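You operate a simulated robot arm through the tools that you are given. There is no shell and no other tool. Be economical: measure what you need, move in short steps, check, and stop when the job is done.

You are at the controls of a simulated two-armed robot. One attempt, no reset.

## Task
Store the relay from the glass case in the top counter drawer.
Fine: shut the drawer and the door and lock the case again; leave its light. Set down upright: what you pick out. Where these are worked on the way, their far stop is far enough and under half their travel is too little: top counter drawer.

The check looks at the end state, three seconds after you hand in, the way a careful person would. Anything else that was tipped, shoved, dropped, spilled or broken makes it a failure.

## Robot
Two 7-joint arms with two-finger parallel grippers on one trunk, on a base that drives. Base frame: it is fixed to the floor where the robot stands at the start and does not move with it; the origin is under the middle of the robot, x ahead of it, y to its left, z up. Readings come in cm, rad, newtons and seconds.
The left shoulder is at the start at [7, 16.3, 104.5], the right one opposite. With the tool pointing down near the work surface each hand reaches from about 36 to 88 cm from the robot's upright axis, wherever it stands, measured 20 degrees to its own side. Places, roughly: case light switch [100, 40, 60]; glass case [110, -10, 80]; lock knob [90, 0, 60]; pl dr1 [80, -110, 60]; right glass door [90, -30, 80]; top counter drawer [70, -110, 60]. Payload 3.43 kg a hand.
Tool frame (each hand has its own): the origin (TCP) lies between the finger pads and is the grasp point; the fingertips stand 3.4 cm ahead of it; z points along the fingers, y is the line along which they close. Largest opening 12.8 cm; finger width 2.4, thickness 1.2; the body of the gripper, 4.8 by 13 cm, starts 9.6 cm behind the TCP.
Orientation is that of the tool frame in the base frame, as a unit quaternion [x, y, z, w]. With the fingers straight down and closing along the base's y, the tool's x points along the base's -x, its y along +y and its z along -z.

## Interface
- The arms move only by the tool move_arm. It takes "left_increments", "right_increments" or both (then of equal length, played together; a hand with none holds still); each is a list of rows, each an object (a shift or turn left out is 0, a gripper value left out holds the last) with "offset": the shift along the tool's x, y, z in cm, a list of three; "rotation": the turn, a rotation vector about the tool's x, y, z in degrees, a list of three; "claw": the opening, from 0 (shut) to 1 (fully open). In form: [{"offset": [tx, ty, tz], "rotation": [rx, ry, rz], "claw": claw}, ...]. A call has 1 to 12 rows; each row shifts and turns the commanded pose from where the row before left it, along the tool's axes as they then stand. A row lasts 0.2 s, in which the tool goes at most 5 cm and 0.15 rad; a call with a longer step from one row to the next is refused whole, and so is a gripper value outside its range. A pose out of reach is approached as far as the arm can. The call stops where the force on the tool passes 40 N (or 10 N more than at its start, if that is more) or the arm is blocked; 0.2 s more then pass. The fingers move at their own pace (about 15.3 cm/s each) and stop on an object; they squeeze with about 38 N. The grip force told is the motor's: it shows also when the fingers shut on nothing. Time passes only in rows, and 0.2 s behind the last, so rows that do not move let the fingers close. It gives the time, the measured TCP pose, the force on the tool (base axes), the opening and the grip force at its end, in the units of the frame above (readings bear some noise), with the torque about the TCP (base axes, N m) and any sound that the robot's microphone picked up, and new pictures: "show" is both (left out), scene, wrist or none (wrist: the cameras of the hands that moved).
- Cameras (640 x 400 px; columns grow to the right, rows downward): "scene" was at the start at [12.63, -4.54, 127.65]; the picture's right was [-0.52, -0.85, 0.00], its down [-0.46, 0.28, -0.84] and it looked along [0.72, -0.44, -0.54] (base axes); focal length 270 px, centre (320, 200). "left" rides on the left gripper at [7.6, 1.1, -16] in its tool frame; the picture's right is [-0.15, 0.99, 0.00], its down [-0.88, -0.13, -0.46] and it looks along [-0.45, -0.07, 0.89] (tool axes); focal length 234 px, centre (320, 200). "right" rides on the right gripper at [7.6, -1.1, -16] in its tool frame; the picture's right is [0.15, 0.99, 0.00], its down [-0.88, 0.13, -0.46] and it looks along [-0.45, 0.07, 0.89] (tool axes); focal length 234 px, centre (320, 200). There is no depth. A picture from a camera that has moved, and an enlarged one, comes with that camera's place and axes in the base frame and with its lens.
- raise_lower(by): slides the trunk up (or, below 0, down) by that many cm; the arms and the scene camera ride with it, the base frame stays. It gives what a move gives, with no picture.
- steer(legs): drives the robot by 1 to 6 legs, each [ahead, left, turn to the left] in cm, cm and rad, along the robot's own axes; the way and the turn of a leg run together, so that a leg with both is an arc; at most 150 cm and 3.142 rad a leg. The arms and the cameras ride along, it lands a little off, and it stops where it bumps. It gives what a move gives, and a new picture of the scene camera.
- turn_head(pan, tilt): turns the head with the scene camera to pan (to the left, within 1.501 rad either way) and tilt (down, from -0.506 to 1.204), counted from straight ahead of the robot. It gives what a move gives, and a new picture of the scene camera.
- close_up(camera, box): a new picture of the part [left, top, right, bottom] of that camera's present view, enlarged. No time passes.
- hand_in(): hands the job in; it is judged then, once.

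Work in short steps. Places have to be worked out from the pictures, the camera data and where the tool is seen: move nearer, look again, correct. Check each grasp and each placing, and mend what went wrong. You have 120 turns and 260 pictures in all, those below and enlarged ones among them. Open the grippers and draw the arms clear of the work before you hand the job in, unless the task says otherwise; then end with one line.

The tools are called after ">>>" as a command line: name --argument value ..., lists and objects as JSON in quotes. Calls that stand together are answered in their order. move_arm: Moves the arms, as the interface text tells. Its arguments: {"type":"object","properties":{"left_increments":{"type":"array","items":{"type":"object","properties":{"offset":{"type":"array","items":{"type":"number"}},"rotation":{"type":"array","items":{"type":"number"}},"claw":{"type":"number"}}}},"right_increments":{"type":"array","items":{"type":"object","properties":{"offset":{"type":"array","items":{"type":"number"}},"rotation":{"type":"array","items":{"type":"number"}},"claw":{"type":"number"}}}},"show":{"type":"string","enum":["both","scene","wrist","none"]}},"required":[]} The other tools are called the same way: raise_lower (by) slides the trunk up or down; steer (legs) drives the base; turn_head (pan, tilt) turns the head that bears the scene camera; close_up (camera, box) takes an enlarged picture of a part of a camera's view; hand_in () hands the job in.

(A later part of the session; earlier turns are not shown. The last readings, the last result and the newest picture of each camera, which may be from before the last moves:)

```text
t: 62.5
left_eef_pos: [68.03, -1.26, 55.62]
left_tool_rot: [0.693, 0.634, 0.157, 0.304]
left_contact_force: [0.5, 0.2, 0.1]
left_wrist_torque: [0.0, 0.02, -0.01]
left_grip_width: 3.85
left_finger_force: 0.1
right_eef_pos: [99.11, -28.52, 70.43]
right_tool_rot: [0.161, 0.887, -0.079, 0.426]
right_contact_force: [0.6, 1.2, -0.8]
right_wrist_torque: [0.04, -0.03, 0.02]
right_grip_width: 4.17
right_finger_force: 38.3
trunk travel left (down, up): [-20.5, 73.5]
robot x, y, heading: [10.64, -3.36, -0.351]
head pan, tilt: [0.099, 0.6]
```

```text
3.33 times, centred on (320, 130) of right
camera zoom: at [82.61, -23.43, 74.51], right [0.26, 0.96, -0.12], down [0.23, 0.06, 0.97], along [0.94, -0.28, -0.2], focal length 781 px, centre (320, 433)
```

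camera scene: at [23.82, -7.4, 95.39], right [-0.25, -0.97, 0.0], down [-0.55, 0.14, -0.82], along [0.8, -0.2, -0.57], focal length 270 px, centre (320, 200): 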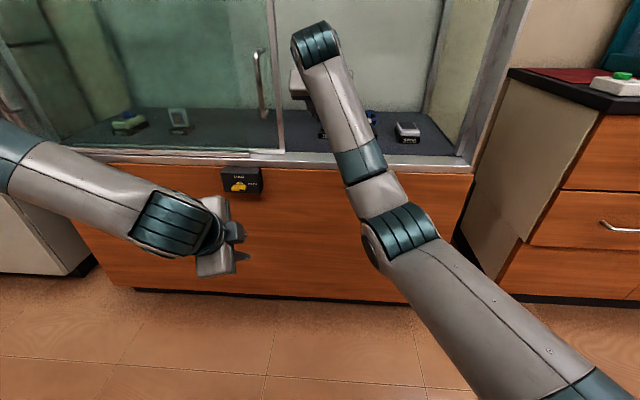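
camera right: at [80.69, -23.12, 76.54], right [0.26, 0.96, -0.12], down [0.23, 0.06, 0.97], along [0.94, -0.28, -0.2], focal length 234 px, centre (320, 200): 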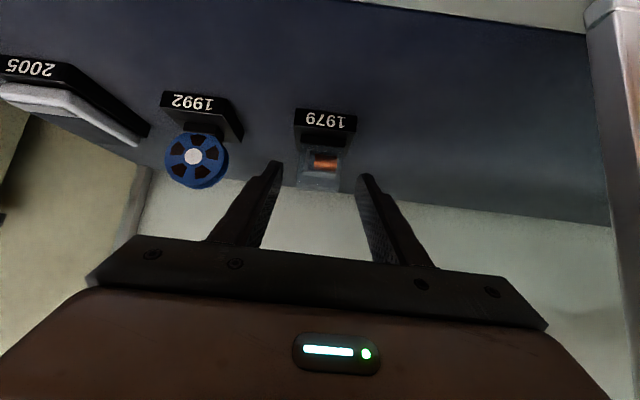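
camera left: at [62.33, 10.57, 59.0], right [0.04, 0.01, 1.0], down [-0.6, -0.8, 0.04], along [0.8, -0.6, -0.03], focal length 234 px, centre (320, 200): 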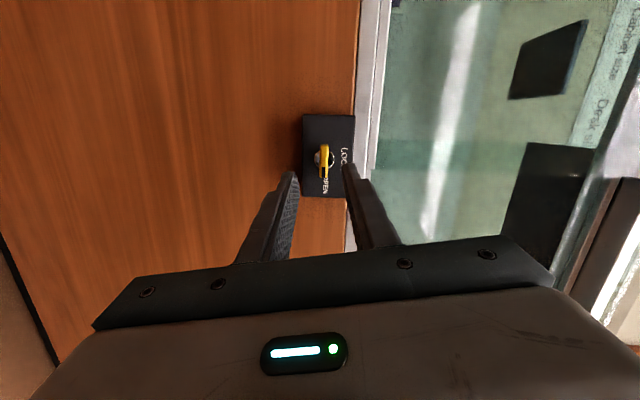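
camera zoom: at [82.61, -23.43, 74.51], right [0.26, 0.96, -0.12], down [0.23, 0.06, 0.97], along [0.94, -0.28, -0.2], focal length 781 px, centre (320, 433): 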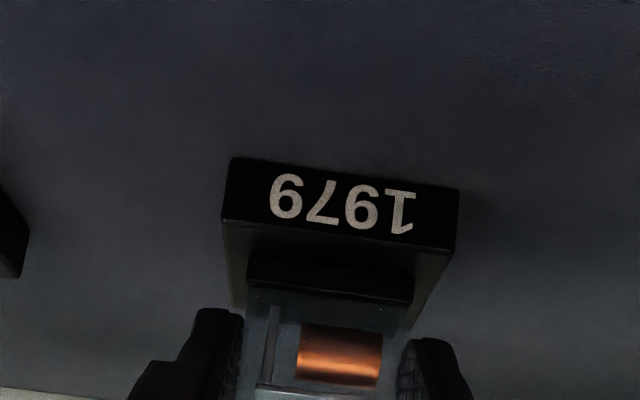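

Gripped at 4.17 cm. I lift 4 cm straight up and check.

>>> move_arm --right_increments '[{"offset": [-0.8, 0, -0.6]}, {"offset": [-1.2, 0, -0.9]}, {"offset": [-1.2, 0, -0.9]}]' --show "wrist"

```text
t: 63.4
left_eef_pos: [68.06, -1.18, 55.64]
left_tool_rot: [0.693, 0.635, 0.157, 0.304]
left_contact_force: [-0.7, -0.6, -1.0]
left_wrist_torque: [0.02, -0.01, 0.03]
left_grip_width: 3.87
left_finger_force: 0.0
right_eef_pos: [99.1, -28.65, 74.45]
right_tool_rot: [0.161, 0.886, -0.079, 0.427]
right_contact_force: [1.1, -0.2, -0.6]
right_wrist_torque: [-0.01, 0.02, -0.02]
right_grip_width: 4.14
right_finger_force: 37.7
trunk travel left (down, up): [-20.5, 73.5]
robot x, y, heading: [10.54, -4.0, -0.344]
head pan, tilt: [0.099, 0.6]
camera right: at [82.73, -23.52, 78.48], right [0.26, 0.96, -0.12], down [0.23, 0.06, 0.97], along [0.94, -0.28, -0.2], focal length 234 px, centre (320, 200)
```

right: 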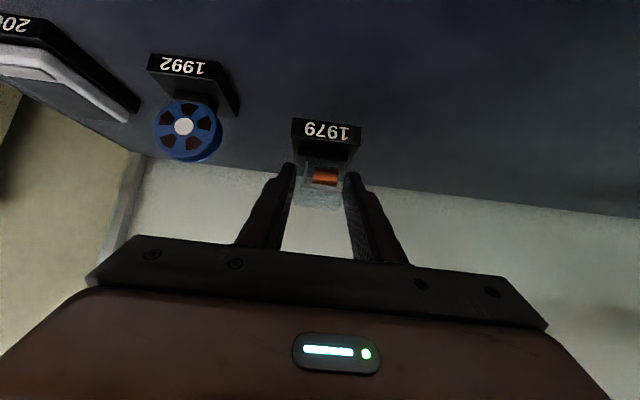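

The whole exhibit (relay with its plinth) lifts cleanly. I back the robot straight out by 40 cm.

>>> steer --legs '[[-40, 0, 0]]'

>>> turn_head --pan -0.75 --tilt 0.45

```text
t: 65.8
left_eef_pos: [30.46, 12.42, 55.71]
left_tool_rot: [0.692, 0.635, 0.157, 0.305]
left_contact_force: [0.2, -0.1, -0.2]
left_wrist_torque: [0.0, 0.0, -0.02]
left_grip_width: 3.84
left_finger_force: 0.1
right_eef_pos: [61.76, -14.86, 74.32]
right_tool_rot: [0.159, 0.887, -0.078, 0.426]
right_contact_force: [0.0, 0.4, -0.8]
right_wrist_torque: [0.0, 0.05, 0.01]
right_grip_width: 4.14
right_finger_force: 37.5
trunk travel left (down, up): [-20.5, 73.5]
robot x, y, heading: [-27.23, 9.88, -0.342]
head pan, tilt: [0.099, 0.6]
camera scene: at [-13.8, 6.19, 95.41], right [-0.24, -0.97, 0.0], down [-0.55, 0.14, -0.82], along [0.8, -0.2, -0.57], focal length 270 px, centre (320, 200)
```

scene: 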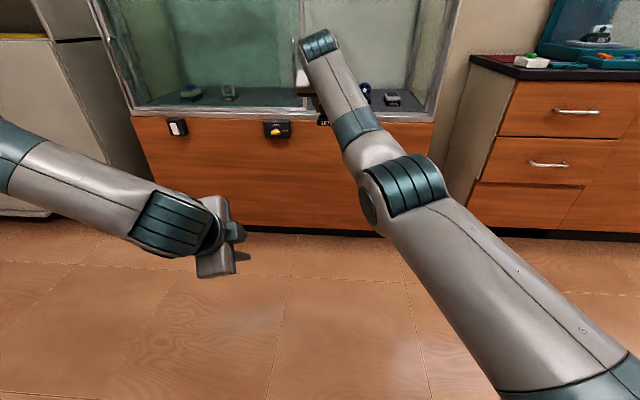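

```text
t: 67.0
left_eef_pos: [30.39, 12.27, 55.67]
left_tool_rot: [0.693, 0.635, 0.158, 0.304]
left_contact_force: [0.0, -0.8, 0.4]
left_wrist_torque: [0.03, 0.02, 0.0]
left_grip_width: 3.86
left_finger_force: 0.1
right_eef_pos: [61.63, -14.77, 74.29]
right_tool_rot: [0.16, 0.887, -0.079, 0.427]
right_contact_force: [0.0, 0.2, -1.5]
right_wrist_torque: [0.03, 0.03, -0.02]
right_grip_width: 4.1
right_finger_force: 38.6
trunk travel left (down, up): [-20.5, 73.5]
robot x, y, heading: [-27.12, 9.88, -0.344]
head pan, tilt: [-0.75, 0.45]
camera scene: at [-18.13, 0.16, 96.75], right [-0.89, -0.46, 0.0], down [-0.2, 0.39, -0.9], along [0.41, -0.8, -0.44], focal length 270 px, centre (320, 200)
```

scene: 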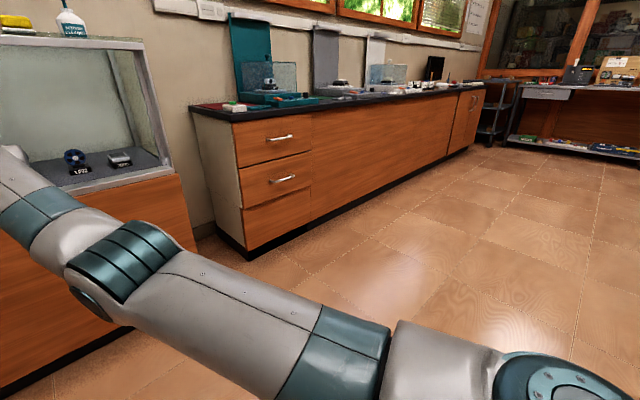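

The top drawer handle triangulates to about n=98, t=-90, z=63. I drive sideways 99 cm to the right to stand in front of it.

>>> steer --legs '[[0, -99, 0.022]]'

>>> turn_head --pan 0.1 --tilt 0.5

```text
t: 72.1
left_eef_pos: [-1.67, -79.2, 55.74]
left_tool_rot: [0.683, 0.645, 0.162, 0.302]
left_contact_force: [0.1, 0.1, -0.5]
left_wrist_torque: [0.0, 0.04, 0.01]
left_grip_width: 3.84
left_finger_force: 0.1
right_eef_pos: [30.3, -105.59, 74.37]
right_tool_rot: [0.148, 0.888, -0.073, 0.428]
right_contact_force: [0.6, -0.5, -1.4]
right_wrist_torque: [-0.01, 0.06, 0.01]
right_grip_width: 4.11
right_finger_force: 37.9
trunk travel left (down, up): [-20.5, 73.5]
robot x, y, heading: [-59.47, -83.42, -0.319]
head pan, tilt: [-0.75, 0.45]
camera scene: at [-49.96, -92.74, 96.76], right [-0.88, -0.48, 0.0], down [-0.21, 0.38, -0.9], along [0.43, -0.79, -0.44], focal length 270 px, centre (320, 200)
```

scene: 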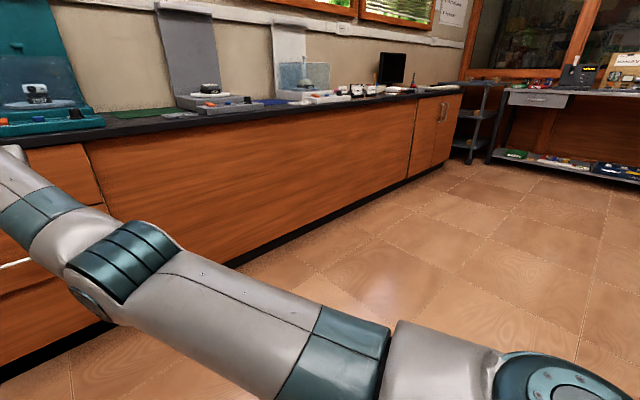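

```text
t: 73.3
left_eef_pos: [-1.66, -79.29, 55.61]
left_tool_rot: [0.683, 0.645, 0.162, 0.302]
left_contact_force: [0.0, -0.5, -0.5]
left_wrist_torque: [0.01, -0.02, -0.03]
left_grip_width: 3.82
left_finger_force: 0.0
right_eef_pos: [30.28, -105.6, 74.18]
right_tool_rot: [0.149, 0.889, -0.073, 0.427]
right_contact_force: [0.0, -0.7, -1.2]
right_wrist_torque: [0.01, 0.03, 0.01]
right_grip_width: 4.15
right_finger_force: 38.2
trunk travel left (down, up): [-20.5, 73.5]
robot x, y, heading: [-59.03, -83.09, -0.318]
head pan, tilt: [0.099, 0.499]
camera scene: at [-45.5, -86.66, 96.31], right [-0.22, -0.98, 0.0], down [-0.47, 0.1, -0.88], along [0.86, -0.19, -0.48], focal length 270 px, centre (320, 200)
```

scene: 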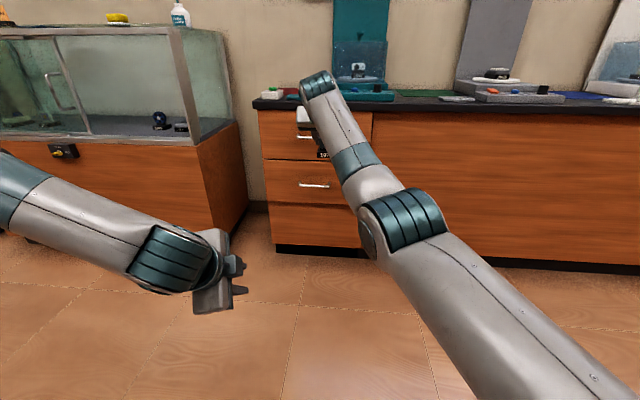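

I shift the right hand (holding the relay) 18 cm to the right, out of the drawer's way, and look.

>>> move_arm --right_increments '[{"offset": [0, -4, -1]}, {"offset": [0, -4.5, -1]}, {"offset": [0, -4.5, -1]}, {"offset": [0, -4.5, -1]}, {"offset": [0, -4.5, 0]}]' --show "both"

>>> close_up --camera "scene" --box '[230, 70, 430, 270]'

```text
t: 74.5
left_eef_pos: [-1.76, -79.25, 55.66]
left_tool_rot: [0.683, 0.645, 0.161, 0.302]
left_contact_force: [0.6, -0.5, -0.4]
left_wrist_torque: [0.02, 0.0, -0.06]
left_grip_width: 3.85
left_finger_force: 0.2
right_eef_pos: [19.89, -125.46, 76.84]
right_tool_rot: [0.147, 0.889, -0.072, 0.428]
right_contact_force: [0.1, -0.3, -0.6]
right_wrist_torque: [0.02, 0.03, 0.02]
right_grip_width: 4.12
right_finger_force: 38.1
trunk travel left (down, up): [-20.5, 73.5]
robot x, y, heading: [-59.41, -83.17, -0.318]
head pan, tilt: [0.099, 0.499]
camera scene: at [-45.51, -86.68, 96.31], right [-0.22, -0.98, 0.0], down [-0.47, 0.1, -0.88], along [0.86, -0.19, -0.48], focal length 270 px, centre (320, 200)
camera right: at [3.39, -120.85, 80.92], right [0.23, 0.96, -0.12], down [0.23, 0.06, 0.97], along [0.95, -0.25, -0.2], focal length 234 px, centre (320, 200)
```

scene: 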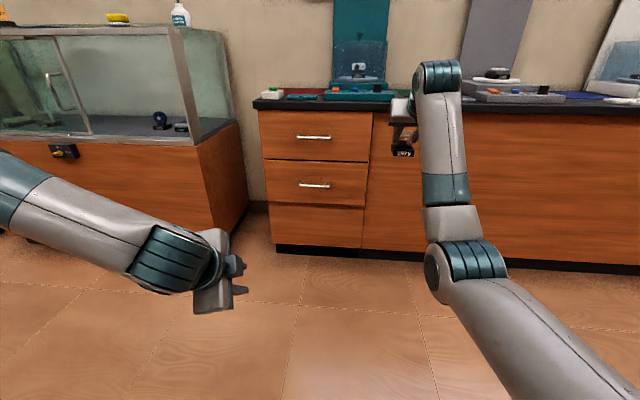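
right: 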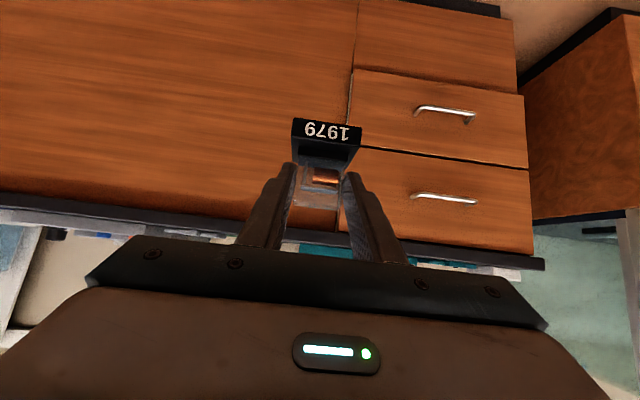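

```text
2.00 times, centred on (330, 170) of scene
camera zoom: at [-45.51, -86.68, 96.31], right [-0.22, -0.98, 0.0], down [-0.47, 0.1, -0.88], along [0.86, -0.19, -0.48], focal length 539 px, centre (300, 260)
```

zoom: 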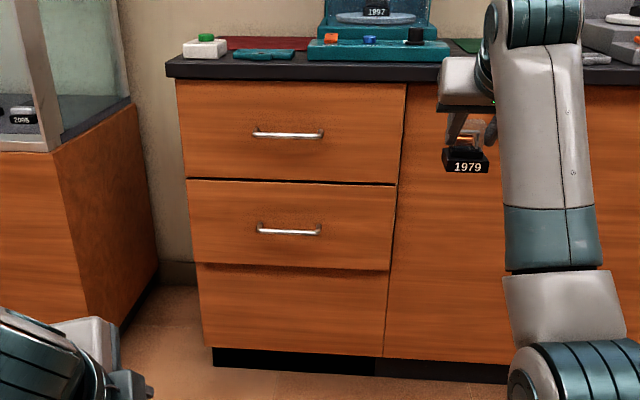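

Handle at N≈90.4, t≈-82.6, z≈67. I retract the relay hand 18 cm before driving nearer.

>>> move_arm --right_increments '[{"offset": [2.5, -1, -3.1]}, {"offset": [2.5, -1, -3.1]}, {"offset": [2.5, -1, -3.1]}, {"offset": [2.5, -1, -3.1]}]' --show "scene"

```text
t: 75.5
left_eef_pos: [-1.77, -79.18, 55.65]
left_tool_rot: [0.684, 0.644, 0.162, 0.302]
left_contact_force: [-0.6, -0.8, -0.1]
left_wrist_torque: [0.0, 0.0, 0.01]
left_grip_width: 3.83
left_finger_force: 0.0
right_eef_pos: [3.75, -124.14, 76.7]
right_tool_rot: [0.149, 0.888, -0.074, 0.428]
right_contact_force: [0.1, -0.2, -1.8]
right_wrist_torque: [-0.02, 0.02, 0.02]
right_grip_width: 4.08
right_finger_force: 38.0
trunk travel left (down, up): [-20.5, 73.5]
robot x, y, heading: [-59.12, -82.93, -0.322]
head pan, tilt: [0.099, 0.499]
camera scene: at [-45.53, -86.73, 96.31], right [-0.22, -0.98, 0.0], down [-0.47, 0.1, -0.88], along [0.86, -0.19, -0.48], focal length 270 px, centre (320, 200)
```

scene: 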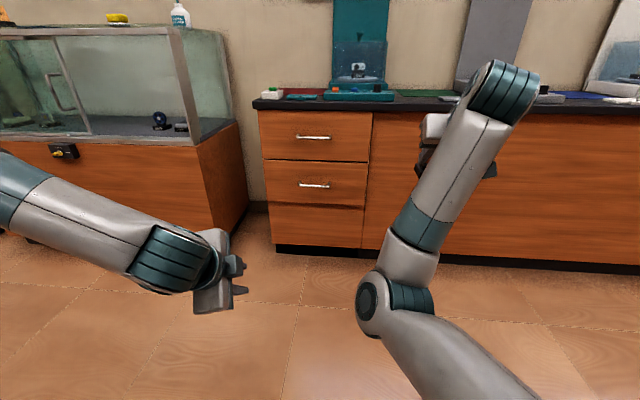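

Now the left hand: I extend it forward and up to the handle's height, still short of the counter.

>>> move_arm --left_increments '[{"offset": [-1.84, 3.5, 1.6]}, {"offset": [-1.84, 3.5, 1.6]}, {"offset": [-1.84, 3.5, 1.6]}, {"offset": [-1.84, 3.5, 1.6]}, {"offset": [-1.84, 3.5, 1.6]}, {"offset": [-1.84, 3.5, 1.6]}, {"offset": [-1.84, 3.5, 1.6]}, {"offset": [-1.84, 3.5, 1.6]}]' --show "none"

>>> move_arm --left_increments '[{"rotation": [-8, 0, 0]}, {"rotation": [-8, 0, 0]}, {"rotation": [-8, 0, 0]}, {"rotation": [-8, 0, 0]}, {"rotation": [0, 0, 8]}]' --show "both"

```text
t: 77.3
left_eef_pos: [19.52, -92.71, 62.36]
left_tool_rot: [0.684, 0.644, 0.162, 0.302]
left_contact_force: [-0.7, 0.2, 0.3]
left_wrist_torque: [0.0, -0.03, -0.02]
left_grip_width: 3.86
left_finger_force: 0.0
left hand out of reach, approached as far as the arm can: row 6, 7, 8
right_eef_pos: [3.94, -123.91, 76.79]
right_tool_rot: [0.149, 0.888, -0.075, 0.429]
right_contact_force: [0.8, -0.3, -1.5]
right_wrist_torque: [0.0, 0.03, 0.0]
right_grip_width: 4.12
right_finger_force: 37.7
trunk travel left (down, up): [-20.5, 73.5]
robot x, y, heading: [-59.32, -83.37, -0.318]
head pan, tilt: [0.099, 0.499]
```

```text
t: 78.5
left_eef_pos: [19.48, -92.41, 62.08]
left_tool_rot: [0.612, 0.533, 0.366, 0.455]
left_contact_force: [-0.2, -0.3, -0.8]
left_wrist_torque: [0.0, 0.01, -0.03]
left_grip_width: 3.82
left_finger_force: 0.2
right_eef_pos: [3.9, -123.83, 76.74]
right_tool_rot: [0.148, 0.888, -0.074, 0.43]
right_contact_force: [0.8, -0.5, -1.5]
right_wrist_torque: [-0.01, 0.05, -0.01]
right_grip_width: 4.11
right_finger_force: 37.7
trunk travel left (down, up): [-20.5, 73.5]
robot x, y, heading: [-59.29, -83.32, -0.317]
head pan, tilt: [0.099, 0.499]
camera scene: at [-45.51, -86.67, 96.31], right [-0.22, -0.98, 0.0], down [-0.47, 0.1, -0.88], along [0.86, -0.19, -0.48], focal length 270 px, centre (320, 200)
camera left: at [6.2, -82.26, 67.97], right [0.29, -0.16, 0.94], down [-0.61, -0.79, 0.05], along [0.74, -0.59, -0.33], focal length 234 px, centre (320, 200)
```

scene: 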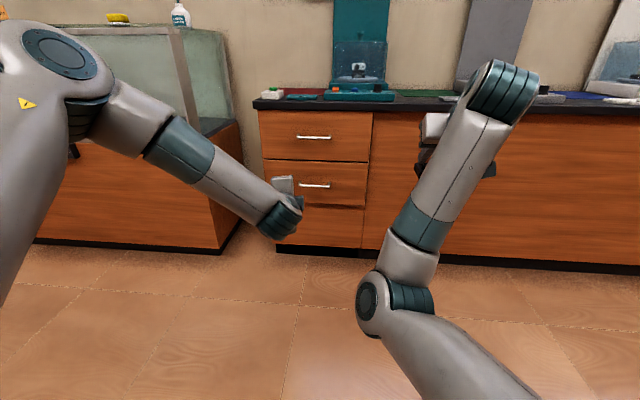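
left: 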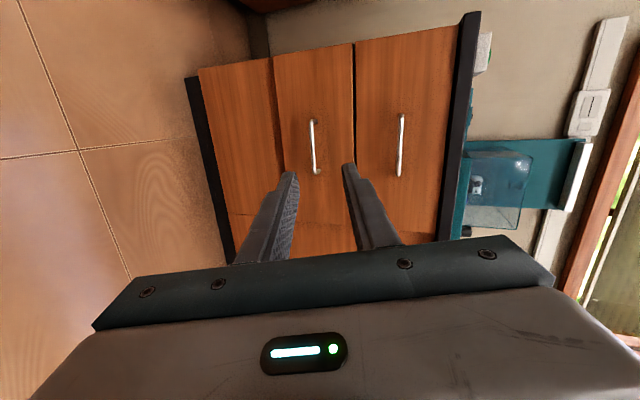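

The left hand's fingers now close vertically, which suits the bar; handle confirmed at t≈-82.8, z≈67. I drive 32 cm ahead.

>>> steer --legs '[[32, 0, 0]]'

>>> move_arm --left_increments '[{"offset": [0, 2.2, 0.7], "claw": 0.35}, {"offset": [0, 2.2, 0.7]}]' --show "wrist"

```text
t: 80.7
left_eef_pos: [50.33, -103.22, 62.12]
left_tool_rot: [0.614, 0.532, 0.364, 0.455]
left_contact_force: [-0.5, -0.4, -0.3]
left_wrist_torque: [-0.01, 0.01, -0.03]
left_grip_width: 3.84
left_finger_force: 0.0
right_eef_pos: [34.42, -134.57, 76.65]
right_tool_rot: [0.151, 0.887, -0.075, 0.429]
right_contact_force: [0.0, 0.1, -0.6]
right_wrist_torque: [0.0, 0.04, 0.04]
right_grip_width: 4.1
right_finger_force: 38.0
trunk travel left (down, up): [-20.5, 73.5]
robot x, y, heading: [-28.55, -93.32, -0.326]
head pan, tilt: [0.099, 0.499]
camera scene: at [-14.67, -97.02, 96.3], right [-0.22, -0.97, 0.0], down [-0.47, 0.11, -0.88], along [0.86, -0.2, -0.48], focal length 270 px, centre (320, 200)
```

scene: 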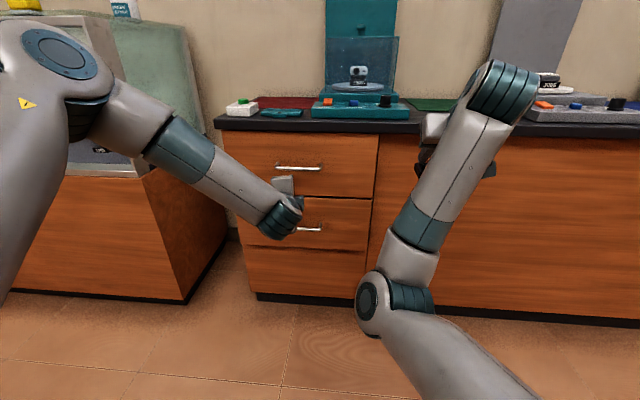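

```text
t: 81.3
left_eef_pos: [53.06, -103.55, 65.85]
left_tool_rot: [0.615, 0.531, 0.364, 0.455]
left_contact_force: [-0.3, 1.0, -0.9]
left_wrist_torque: [0.03, 0.01, 0.0]
left_grip_width: 4.47
left_finger_force: 0.0
right_eef_pos: [34.3, -134.65, 76.67]
right_tool_rot: [0.152, 0.887, -0.076, 0.429]
right_contact_force: [-0.3, -0.3, -0.9]
right_wrist_torque: [-0.02, 0.05, 0.0]
right_grip_width: 4.12
right_finger_force: 38.1
trunk travel left (down, up): [-20.5, 73.5]
robot x, y, heading: [-28.23, -93.07, -0.324]
head pan, tilt: [0.099, 0.499]
camera left: at [39.8, -93.37, 71.62], right [0.29, -0.16, 0.94], down [-0.62, -0.79, 0.05], along [0.73, -0.6, -0.33], focal length 234 px, centre (320, 200)
```

left: 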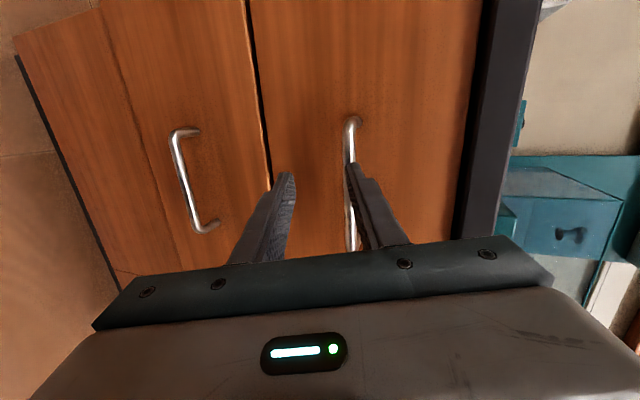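

The bar lies at N≈90.4, z≈66.2. I approach most of the way and check the alignment.

>>> move_arm --left_increments '[{"offset": [-0.6, 0.85, 1.1]}, {"offset": [-0.6, 0.85, 1.1]}, {"offset": [-0.4, 0.6, 1.1]}]' --show "wrist"

>>> close_up --camera "scene" --box '[220, 120, 380, 220]'

```text
t: 81.7
left_eef_pos: [53.7, -103.92, 66.22]
left_tool_rot: [0.614, 0.533, 0.365, 0.454]
left_contact_force: [-6.7, 2.5, 3.2]
left_wrist_torque: [-0.1, -0.19, -0.03]
left_grip_width: 4.57
left_finger_force: 0.3
right_eef_pos: [34.42, -134.51, 76.66]
right_tool_rot: [0.152, 0.888, -0.075, 0.427]
right_contact_force: [0.6, 0.6, -0.7]
right_wrist_torque: [0.02, 0.05, 0.04]
right_grip_width: 4.11
right_finger_force: 38.0
trunk travel left (down, up): [-20.5, 73.5]
robot x, y, heading: [-28.35, -93.58, -0.322]
head pan, tilt: [0.099, 0.499]
stopped in row 1 (left hand): the force on the tool passed its limit at 45 N (the readings are from after the stop); the commanded pose is now the measured one
camera left: at [40.51, -93.76, 72.06], right [0.29, -0.16, 0.94], down [-0.61, -0.79, 0.05], along [0.73, -0.59, -0.33], focal length 234 px, centre (320, 200)
```

left: 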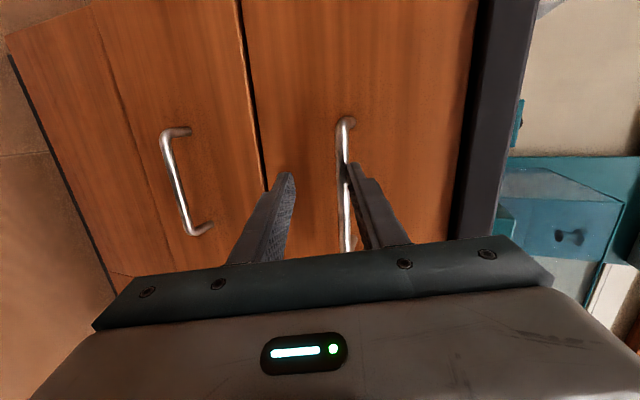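

```text
4.00 times, centred on (300, 170) of scene
camera zoom: at [-14.81, -96.95, 96.33], right [-0.22, -0.98, 0.0], down [-0.47, 0.11, -0.88], along [0.86, -0.19, -0.48], focal length 1079 px, centre (400, 320)
```

zoom: 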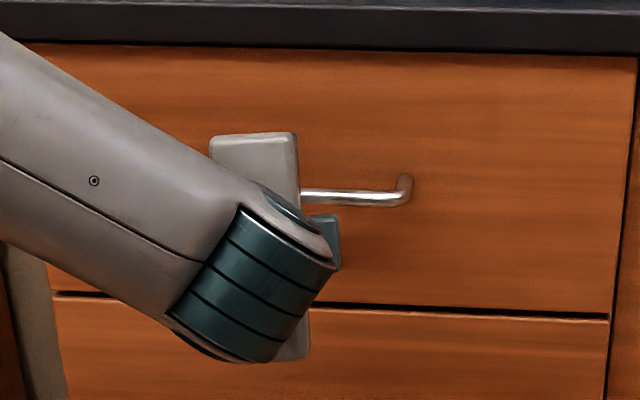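

The upper fingertip met the bar, so it is at N≈87.5, z≈67.5. I back off, raise 2 cm, open wider and go in again.

>>> move_arm --left_increments '[{"offset": [0, 0, -1.2], "claw": 0.5}, {"offset": [-0.3, 2, 0]}, {"offset": [-0.3, 0.3, 1.1]}, {"offset": [-0.3, 0.3, 1.1]}]' --show "wrist"

```text
t: 82.7
left_eef_pos: [55.52, -105.22, 68.23]
left_tool_rot: [0.614, 0.533, 0.364, 0.454]
left_contact_force: [0.1, -0.7, -0.3]
left_wrist_torque: [0.02, -0.02, 0.01]
left_grip_width: 6.42
left_finger_force: 0.1
right_eef_pos: [34.47, -134.65, 76.72]
right_tool_rot: [0.15, 0.888, -0.074, 0.427]
right_contact_force: [0.0, -0.5, -1.0]
right_wrist_torque: [0.0, 0.04, 0.01]
right_grip_width: 4.12
right_finger_force: 38.1
trunk travel left (down, up): [-20.5, 73.5]
robot x, y, heading: [-27.8, -93.63, -0.323]
head pan, tilt: [0.099, 0.499]
camera left: at [42.21, -94.92, 74.02], right [0.3, -0.17, 0.94], down [-0.61, -0.79, 0.06], along [0.73, -0.59, -0.33], focal length 234 px, centre (320, 200)
```

left: 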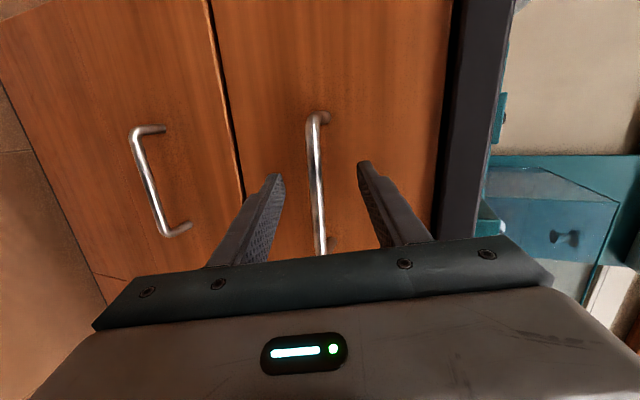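

The bar is centred between the fingers. I go 0.8 cm further and close.

>>> move_arm --left_increments '[{"offset": [-0.1, 0.2, 0.8]}, {"claw": 0}, {"claw": 0}, {"claw": 0}, {"claw": 0}]' --show "wrist"

```text
t: 83.9
left_eef_pos: [56.16, -105.53, 67.49]
left_tool_rot: [0.617, 0.533, 0.363, 0.451]
left_contact_force: [-25.8, 7.2, -26.2]
left_wrist_torque: [1.28, 0.22, 0.06]
left_grip_width: 1.31
left_finger_force: 44.9
right_eef_pos: [34.6, -134.39, 76.5]
right_tool_rot: [0.151, 0.888, -0.075, 0.428]
right_contact_force: [0.7, -0.4, -1.8]
right_wrist_torque: [0.05, 0.04, -0.02]
right_grip_width: 4.11
right_finger_force: 38.4
trunk travel left (down, up): [-20.5, 73.5]
robot x, y, heading: [-28.42, -93.88, -0.324]
head pan, tilt: [0.099, 0.499]
camera left: at [42.94, -95.24, 73.56], right [0.3, -0.17, 0.94], down [-0.61, -0.79, 0.06], along [0.73, -0.59, -0.34], focal length 234 px, centre (320, 200)
```

left: 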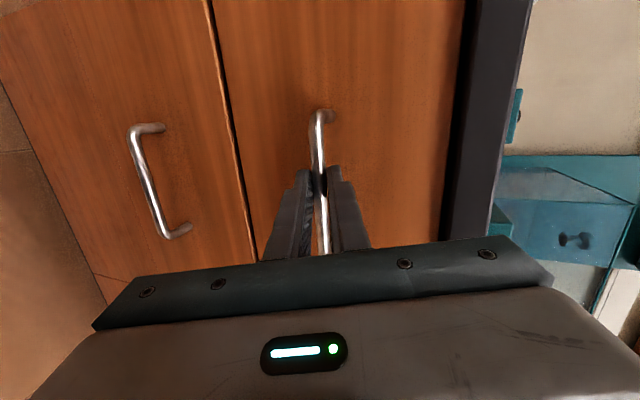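

Gripped on the bar. I relieve the downward stress and pull 4 cm with the arm.

>>> move_arm --left_increments '[{"offset": [0, -0.4, -0.3]}, {"offset": [0.2, -0.4, -1.2]}, {"offset": [0.25, -0.46, -1.4]}, {"offset": [0.25, -0.46, -1.4]}]' --show "scene"

```text
t: 84.9
left_eef_pos: [51.86, -104.11, 67.63]
left_tool_rot: [0.616, 0.532, 0.363, 0.453]
left_contact_force: [-3.0, -8.6, -23.7]
left_wrist_torque: [1.2, 0.12, -0.14]
left_grip_width: 1.33
left_finger_force: 44.7
right_eef_pos: [34.69, -134.7, 76.5]
right_tool_rot: [0.151, 0.888, -0.074, 0.427]
right_contact_force: [0.7, 0.0, -2.0]
right_wrist_torque: [0.0, 0.04, 0.02]
right_grip_width: 4.11
right_finger_force: 38.1
trunk travel left (down, up): [-20.5, 73.5]
robot x, y, heading: [-28.45, -93.44, -0.328]
head pan, tilt: [0.099, 0.499]
camera scene: at [-14.5, -97.12, 96.26], right [-0.22, -0.97, 0.0], down [-0.47, 0.11, -0.88], along [0.85, -0.19, -0.48], focal length 270 px, centre (320, 200)
```

scene: 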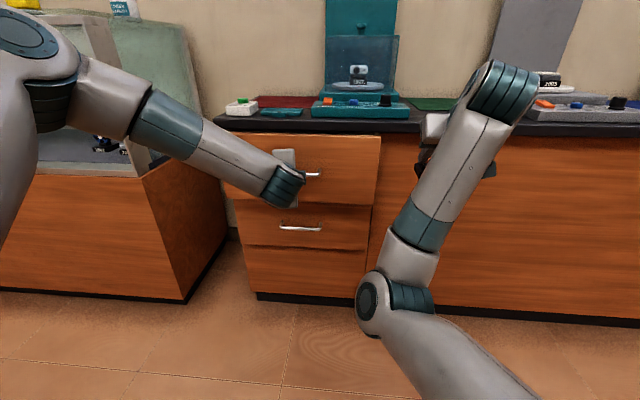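

The drawer slides. I lower the grip slightly and pull by driving the base back 12 cm.

>>> move_arm --left_increments '[{"offset": [0.4, -0.5, -0.1]}]' --show "none"

>>> steer --legs '[[-12, 0, 0]]'

```text
t: 85.3
left_eef_pos: [51.67, -103.9, 67.55]
left_tool_rot: [0.617, 0.53, 0.363, 0.455]
left_contact_force: [-6.7, -20.8, -13.0]
left_wrist_torque: [1.02, -0.07, -0.28]
left_grip_width: 1.32
left_finger_force: 45.1
right_eef_pos: [34.51, -134.83, 76.77]
right_tool_rot: [0.152, 0.888, -0.075, 0.428]
right_contact_force: [0.1, 0.1, -1.8]
right_wrist_torque: [0.04, 0.06, -0.02]
right_grip_width: 4.13
right_finger_force: 38.0
trunk travel left (down, up): [-20.5, 73.5]
robot x, y, heading: [-28.4, -93.62, -0.325]
head pan, tilt: [0.099, 0.499]
```

```text
t: 86.5
left_eef_pos: [40.28, -100.02, 67.56]
left_tool_rot: [0.617, 0.53, 0.363, 0.455]
left_contact_force: [-11.2, -33.7, -2.1]
left_wrist_torque: [0.81, -0.19, -1.12]
left_grip_width: 1.33
left_finger_force: 44.9
right_eef_pos: [23.3, -130.98, 76.77]
right_tool_rot: [0.151, 0.888, -0.073, 0.429]
right_contact_force: [0.0, -0.3, -1.7]
right_wrist_torque: [0.01, 0.07, -0.03]
right_grip_width: 4.14
right_finger_force: 38.4
trunk travel left (down, up): [-20.5, 73.5]
robot x, y, heading: [-39.48, -89.84, -0.325]
head pan, tilt: [0.099, 0.499]
camera scene: at [-26.0, -93.47, 96.32], right [-0.22, -0.98, 0.0], down [-0.47, 0.11, -0.88], along [0.86, -0.19, -0.48], focal length 270 px, centre (320, 200)
```

scene: 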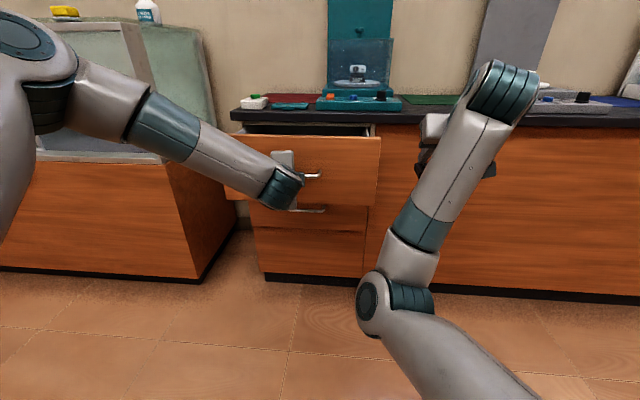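

16 cm open. A sideways stress built up; I relieve it to the right and pull 10 cm more.

>>> move_arm --left_increments '[{"offset": [-0.6, 0, 0]}]' --show "none"

>>> steer --legs '[[-10, 0, 0]]'

```text
t: 86.9
left_eef_pos: [40.29, -100.04, 67.46]
left_tool_rot: [0.614, 0.533, 0.364, 0.454]
left_contact_force: [5.5, 13.4, 0.6]
left_wrist_torque: [0.95, -0.3, -0.75]
left_grip_width: 1.37
left_finger_force: 44.5
right_eef_pos: [23.36, -130.66, 76.67]
right_tool_rot: [0.149, 0.889, -0.074, 0.428]
right_contact_force: [-0.6, 0.4, -0.5]
right_wrist_torque: [-0.01, 0.02, -0.01]
right_grip_width: 4.16
right_finger_force: 38.0
trunk travel left (down, up): [-20.5, 73.5]
robot x, y, heading: [-39.71, -89.93, -0.324]
head pan, tilt: [0.099, 0.499]
```

```text
t: 88.0
left_eef_pos: [30.84, -96.95, 67.43]
left_tool_rot: [0.615, 0.533, 0.364, 0.454]
left_contact_force: [9.1, 33.2, 3.6]
left_wrist_torque: [1.11, -0.4, 0.05]
left_grip_width: 1.34
left_finger_force: 45.4
right_eef_pos: [13.79, -127.28, 76.82]
right_tool_rot: [0.149, 0.888, -0.075, 0.429]
right_contact_force: [-0.7, -0.2, -1.4]
right_wrist_torque: [0.01, 0.04, 0.01]
right_grip_width: 4.1
right_finger_force: 38.1
trunk travel left (down, up): [-20.5, 73.5]
robot x, y, heading: [-49.24, -86.34, -0.321]
head pan, tilt: [0.099, 0.499]
camera scene: at [-35.48, -89.79, 96.32], right [-0.22, -0.98, 0.0], down [-0.47, 0.1, -0.88], along [0.86, -0.2, -0.48], focal length 270 px, centre (320, 200)
```

scene: 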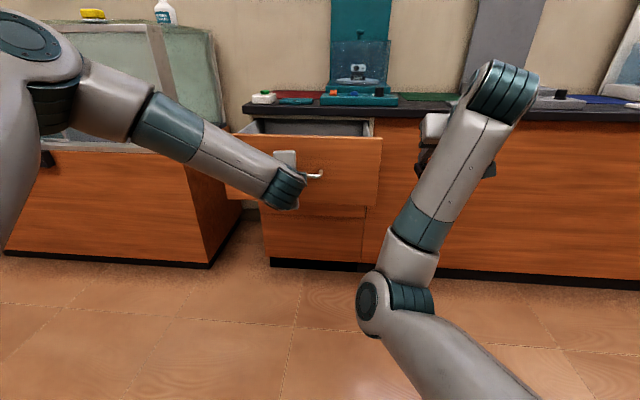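

27 cm open; I ease the side stress and pull 7 cm more.

>>> move_arm --left_increments '[{"offset": [0.3, 0, 0]}]' --show "none"

>>> steer --legs '[[-7, 0, 0]]'

```text
t: 88.4
left_eef_pos: [30.87, -97.15, 67.54]
left_tool_rot: [0.616, 0.531, 0.364, 0.454]
left_contact_force: [-0.2, -5.2, 0.3]
left_wrist_torque: [1.29, -0.5, 0.65]
left_grip_width: 1.32
left_finger_force: 45.1
right_eef_pos: [13.62, -127.61, 76.75]
right_tool_rot: [0.151, 0.888, -0.074, 0.428]
right_contact_force: [-0.8, -0.3, -1.8]
right_wrist_torque: [0.0, 0.04, -0.02]
right_grip_width: 4.1
right_finger_force: 38.3
trunk travel left (down, up): [-20.5, 73.5]
robot x, y, heading: [-49.25, -86.58, -0.323]
head pan, tilt: [0.099, 0.499]
```

```text
t: 89.3
left_eef_pos: [28.24, -96.07, 67.86]
left_tool_rot: [0.614, 0.529, 0.366, 0.457]
left_contact_force: [-0.6, 0.1, 1.2]
left_wrist_torque: [1.04, -0.37, -0.31]
left_grip_width: 1.31
left_finger_force: 44.9
right_eef_pos: [10.89, -126.68, 76.74]
right_tool_rot: [0.152, 0.888, -0.074, 0.428]
right_contact_force: [-0.1, -0.4, -1.6]
right_wrist_torque: [0.0, 0.03, -0.01]
right_grip_width: 4.11
right_finger_force: 38.2
trunk travel left (down, up): [-20.5, 73.5]
robot x, y, heading: [-52.02, -85.7, -0.322]
head pan, tilt: [0.099, 0.499]
stopped in leg 1: the force on the tool passed its limit at 46 N (the readings are from after the stop); the commanded pose is now the measured one
camera scene: at [-38.27, -89.11, 96.31], right [-0.22, -0.97, 0.0], down [-0.47, 0.11, -0.88], along [0.86, -0.2, -0.48], focal length 270 px, centre (320, 200)
```

scene: 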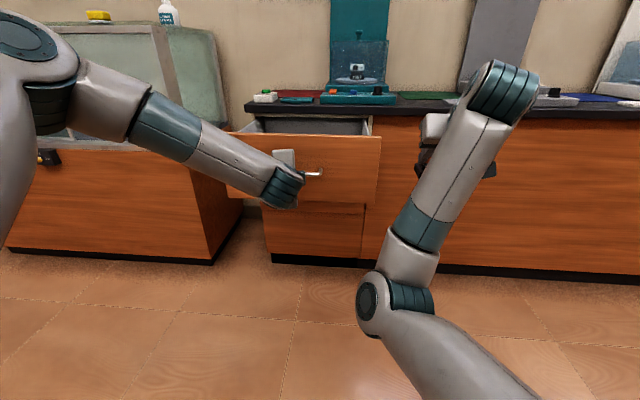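

The drawer is at its far stop (~29 cm). I release the handle with the left hand and withdraw it back and to the left.

>>> move_arm --left_increments '[{"claw": 0.5}, {"claw": 0.5}, {"claw": 0.5, "offset": [0, 0, -2]}, {"offset": [0, 0, -4]}, {"offset": [1, 0, -4]}, {"offset": [4, 0, 0]}, {"offset": [4, 0, 0]}, {"offset": [4, 0, 0]}]' --show "none"

>>> raise_lower --by 16

>>> turn_head --pan 0.1 --tilt 0.55

```text
t: 91.1
left_eef_pos: [21.1, -81.44, 70.52]
left_tool_rot: [0.613, 0.53, 0.366, 0.457]
left_contact_force: [-0.8, 0.4, 1.0]
left_wrist_torque: [-0.03, -0.01, -0.01]
left_grip_width: 6.39
left_finger_force: 0.2
right_eef_pos: [11.02, -126.72, 76.75]
right_tool_rot: [0.151, 0.888, -0.074, 0.428]
right_contact_force: [-0.2, 0.1, -0.8]
right_wrist_torque: [-0.01, 0.1, 0.01]
right_grip_width: 4.11
right_finger_force: 37.7
trunk travel left (down, up): [-20.5, 73.5]
robot x, y, heading: [-52.44, -85.98, -0.322]
head pan, tilt: [0.099, 0.499]
```

```text
t: 93.0
left_eef_pos: [20.96, -81.43, 86.51]
left_tool_rot: [0.613, 0.531, 0.366, 0.456]
left_contact_force: [0.3, -0.9, 0.0]
left_wrist_torque: [-0.02, 0.01, 0.02]
left_grip_width: 6.38
left_finger_force: 0.1
right_eef_pos: [11.08, -126.78, 92.67]
right_tool_rot: [0.152, 0.888, -0.076, 0.428]
right_contact_force: [0.3, -0.9, -0.9]
right_wrist_torque: [0.01, 0.03, 0.02]
right_grip_width: 4.12
right_finger_force: 37.9
trunk travel left (down, up): [-36.5, 57.5]
robot x, y, heading: [-52.07, -85.77, -0.323]
head pan, tilt: [0.099, 0.499]
```

```text
t: 93.6
left_eef_pos: [21.06, -81.43, 86.56]
left_tool_rot: [0.614, 0.53, 0.366, 0.457]
left_contact_force: [0.6, -0.3, 0.1]
left_wrist_torque: [0.01, -0.02, 0.0]
left_grip_width: 6.39
left_finger_force: 0.1
right_eef_pos: [10.9, -126.75, 92.81]
right_tool_rot: [0.152, 0.888, -0.075, 0.427]
right_contact_force: [0.0, -0.3, -1.6]
right_wrist_torque: [0.0, 0.06, 0.03]
right_grip_width: 4.15
right_finger_force: 38.0
trunk travel left (down, up): [-36.5, 57.5]
robot x, y, heading: [-51.81, -85.37, -0.325]
head pan, tilt: [0.099, 0.55]
camera scene: at [-38.36, -89.07, 111.85], right [-0.22, -0.97, 0.0], down [-0.51, 0.12, -0.85], along [0.83, -0.19, -0.52], focal length 270 px, centre (320, 200)
```

scene: 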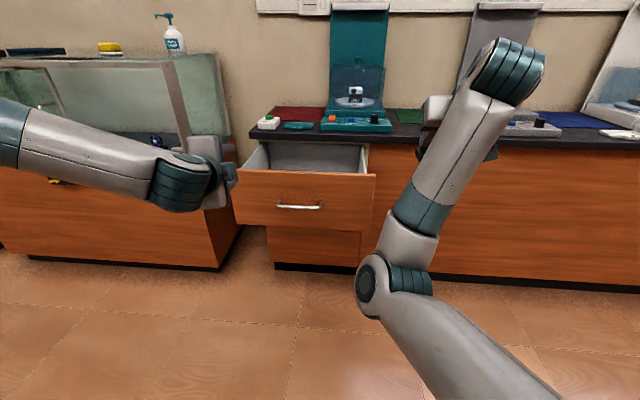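

The drawer interior is empty-looking. I drive 20 ahead and 12 left with the relay held at z≈93, above everything.

>>> steer --legs '[[20, 12, 0]]'

>>> turn_head --pan 0.1 --tilt 0.75

```text
t: 95.3
left_eef_pos: [44.29, -76.18, 86.53]
left_tool_rot: [0.612, 0.532, 0.366, 0.456]
left_contact_force: [0.0, -0.1, -0.2]
left_wrist_torque: [-0.05, -0.02, -0.06]
left_grip_width: 6.39
left_finger_force: 0.1
right_eef_pos: [34.34, -121.44, 92.57]
right_tool_rot: [0.149, 0.888, -0.074, 0.428]
right_contact_force: [0.2, 0.6, -0.9]
right_wrist_torque: [0.02, 0.07, -0.02]
right_grip_width: 4.1
right_finger_force: 37.7
trunk travel left (down, up): [-36.5, 57.5]
robot x, y, heading: [-28.77, -80.48, -0.324]
head pan, tilt: [0.099, 0.55]
camera scene: at [-15.07, -83.98, 111.84], right [-0.22, -0.98, 0.0], down [-0.51, 0.11, -0.85], along [0.83, -0.19, -0.52], focal length 270 px, centre (320, 200)
```

scene: 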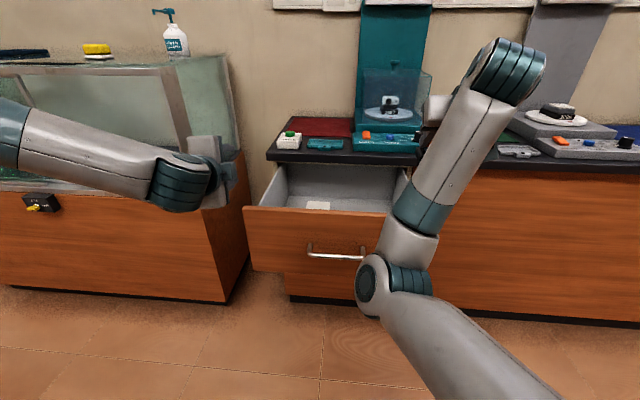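

```text
t: 96.1
left_eef_pos: [44.25, -76.19, 86.57]
left_tool_rot: [0.613, 0.531, 0.367, 0.456]
left_contact_force: [-0.2, 0.2, 0.8]
left_wrist_torque: [0.02, 0.04, -0.03]
left_grip_width: 6.4
left_finger_force: 0.0
right_eef_pos: [34.24, -121.51, 92.66]
right_tool_rot: [0.15, 0.888, -0.074, 0.429]
right_contact_force: [1.1, -0.5, -0.2]
right_wrist_torque: [0.0, 0.06, -0.01]
right_grip_width: 4.13
right_finger_force: 37.9
trunk travel left (down, up): [-36.5, 57.5]
robot x, y, heading: [-28.53, -80.82, -0.32]
head pan, tilt: [0.099, 0.75]
camera scene: at [-15.84, -83.85, 110.12], right [-0.22, -0.98, 0.0], down [-0.67, 0.15, -0.73], along [0.71, -0.16, -0.68], focal length 270 px, centre (320, 200)
```

scene: 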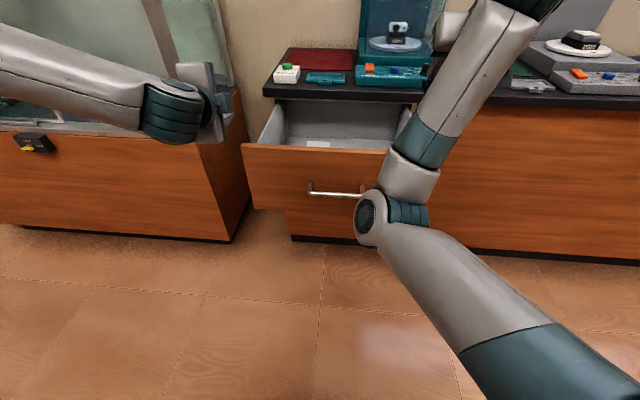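

There is something white in the drawer; I look closer.

>>> close_up --camera "scene" --box '[235, 80, 435, 205]'

```text
3.20 times, centred on (335, 142) of scene
camera zoom: at [-15.84, -83.85, 110.12], right [-0.22, -0.98, 0.0], down [-0.67, 0.15, -0.73], along [0.71, -0.16, -0.68], focal length 863 px, centre (272, 384)
```

zoom: 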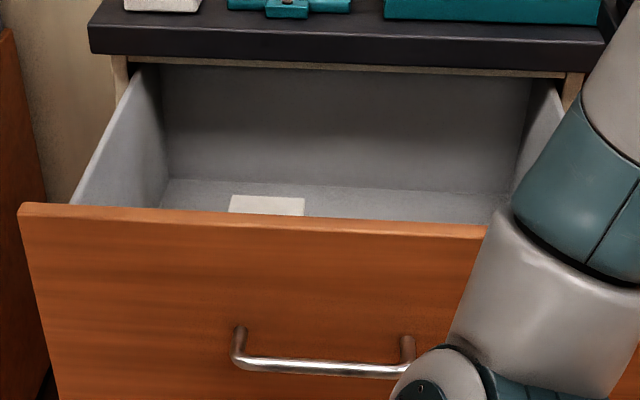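

The drawer is deep (panel top z≈78, floor z≈61.5), with a flat card on its floor at t≈-76. My hand is pitched 39°, so I will come in diagonally (turned 40° right) for wrist clearance over the front panel. First I fold the left hand back.

>>> move_arm --left_increments '[{"rotation": [8, 0, 0]}, {"rotation": [8, 0, 0]}, {"rotation": [8, 0, 0]}, {"rotation": [8, 0, 0]}, {"offset": [0.8, -3, -2.6]}, {"offset": [0.8, -3, -2.6]}, {"offset": [0.8, -3, -2.6]}, {"offset": [0.8, -3, -2.6]}, {"offset": [0.8, -3, -2.6]}]' --show "none"

>>> steer --legs '[[-10, 0, 0], [0, 0, -0.7]]'

```text
t: 98.1
left_eef_pos: [25.86, -72.34, 85.32]
left_tool_rot: [0.715, 0.612, 0.205, 0.268]
left_contact_force: [-0.3, 0.3, 1.1]
left_wrist_torque: [0.01, 0.01, -0.01]
left_grip_width: 6.45
left_finger_force: 0.0
left hand out of reach, approached as far as the arm can: row 4, 8, 9
right_eef_pos: [34.22, -121.51, 92.62]
right_tool_rot: [0.15, 0.888, -0.074, 0.429]
right_contact_force: [0.9, 0.3, -1.1]
right_wrist_torque: [0.0, 0.04, 0.0]
right_grip_width: 4.11
right_finger_force: 38.2
trunk travel left (down, up): [-36.5, 57.5]
robot x, y, heading: [-28.28, -80.32, -0.321]
head pan, tilt: [0.099, 0.75]
```

```text
t: 101.1
left_eef_pos: [8.8, -106.67, 85.31]
left_tool_rot: [0.883, 0.327, 0.099, 0.322]
left_contact_force: [-1.1, -0.2, 0.0]
left_wrist_torque: [-0.02, 0.03, -0.02]
left_grip_width: 6.4
left_finger_force: 0.0
right_eef_pos: [-16.96, -149.45, 92.75]
right_tool_rot: [0.448, 0.781, -0.217, 0.376]
right_contact_force: [1.1, 0.3, -1.0]
right_wrist_torque: [0.07, 0.01, -0.02]
right_grip_width: 4.08
right_finger_force: 38.1
trunk travel left (down, up): [-36.5, 57.5]
robot x, y, heading: [-38.15, -77.38, -1.026]
head pan, tilt: [0.099, 0.75]
camera scene: at [-30.65, -88.27, 110.11], right [-0.8, -0.6, 0.0], down [-0.41, 0.55, -0.73], along [0.44, -0.59, -0.68], focal length 270 px, centre (320, 200)
```

scene: 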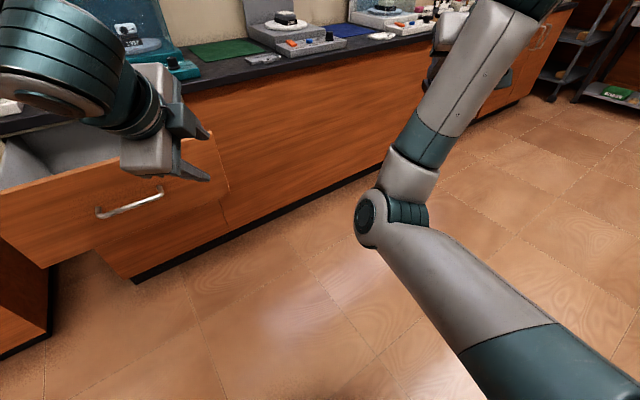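

I raise the trunk 15 cm for clearance, then translate to the diagonal station in front of the drawer.

>>> raise_lower --by 15

>>> steer --legs '[[-5, 69, 0]]'

>>> move_arm --right_increments '[{"offset": [0, 0, 0]}]' --show "wrist"

```text
t: 102.9
left_eef_pos: [8.74, -106.77, 100.23]
left_tool_rot: [0.883, 0.327, 0.099, 0.322]
left_contact_force: [-0.3, 0.1, -0.8]
left_wrist_torque: [0.02, 0.02, -0.01]
left_grip_width: 6.39
left_finger_force: 0.1
right_eef_pos: [-16.91, -149.44, 107.71]
right_tool_rot: [0.449, 0.781, -0.218, 0.376]
right_contact_force: [-0.2, 0.1, -1.1]
right_wrist_torque: [0.03, 0.0, 0.0]
right_grip_width: 4.13
right_finger_force: 37.9
trunk travel left (down, up): [-51.5, 42.5]
robot x, y, heading: [-38.12, -77.49, -1.027]
head pan, tilt: [0.099, 0.75]
```

```text
t: 106.7
left_eef_pos: [65.68, -67.79, 100.23]
left_tool_rot: [0.886, 0.319, 0.096, 0.323]
left_contact_force: [-0.4, 0.2, 0.5]
left_wrist_torque: [0.0, 0.03, 0.0]
left_grip_width: 6.4
left_finger_force: 0.0
right_eef_pos: [39.42, -109.99, 107.79]
right_tool_rot: [0.454, 0.778, -0.22, 0.375]
right_contact_force: [-0.8, 0.2, -2.0]
right_wrist_torque: [0.04, 0.01, -0.03]
right_grip_width: 4.1
right_finger_force: 38.1
trunk travel left (down, up): [-51.5, 42.5]
robot x, y, heading: [19.01, -37.43, -1.045]
head pan, tilt: [0.099, 0.75]
camera scene: at [26.63, -48.61, 125.11], right [-0.81, -0.59, 0.0], down [-0.4, 0.55, -0.73], along [0.43, -0.59, -0.68], focal length 270 px, centre (320, 200)
```

scene: 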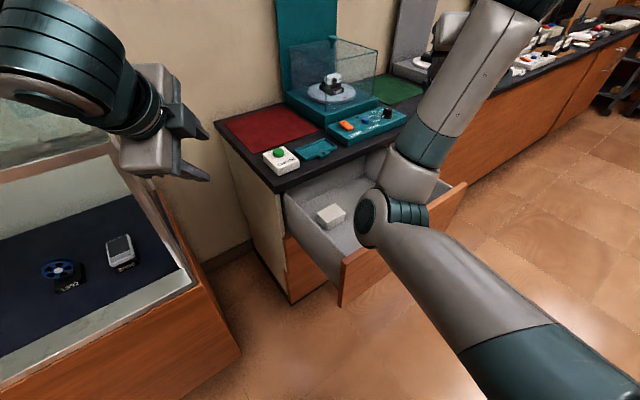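

```text
t: 107.1
left_eef_pos: [65.67, -67.73, 100.2]
left_tool_rot: [0.886, 0.319, 0.097, 0.324]
left_contact_force: [0.5, 0.1, -0.1]
left_wrist_torque: [0.01, 0.0, 0.0]
left_grip_width: 6.37
left_finger_force: 0.0
right_eef_pos: [39.22, -110.04, 107.64]
right_tool_rot: [0.455, 0.777, -0.221, 0.375]
right_contact_force: [0.4, 0.9, -2.1]
right_wrist_torque: [0.03, -0.01, 0.0]
right_grip_width: 4.11
right_finger_force: 37.6
trunk travel left (down, up): [-51.5, 42.5]
robot x, y, heading: [19.11, -37.77, -1.049]
head pan, tilt: [0.099, 0.75]
camera right: at [29.87, -95.55, 111.73], right [0.82, 0.56, -0.12], down [0.21, -0.1, 0.97], along [0.54, -0.82, -0.2], focal length 234 px, centre (320, 200)
```

right: 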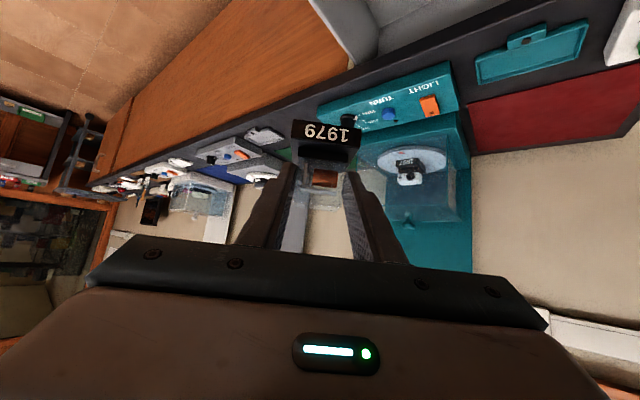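

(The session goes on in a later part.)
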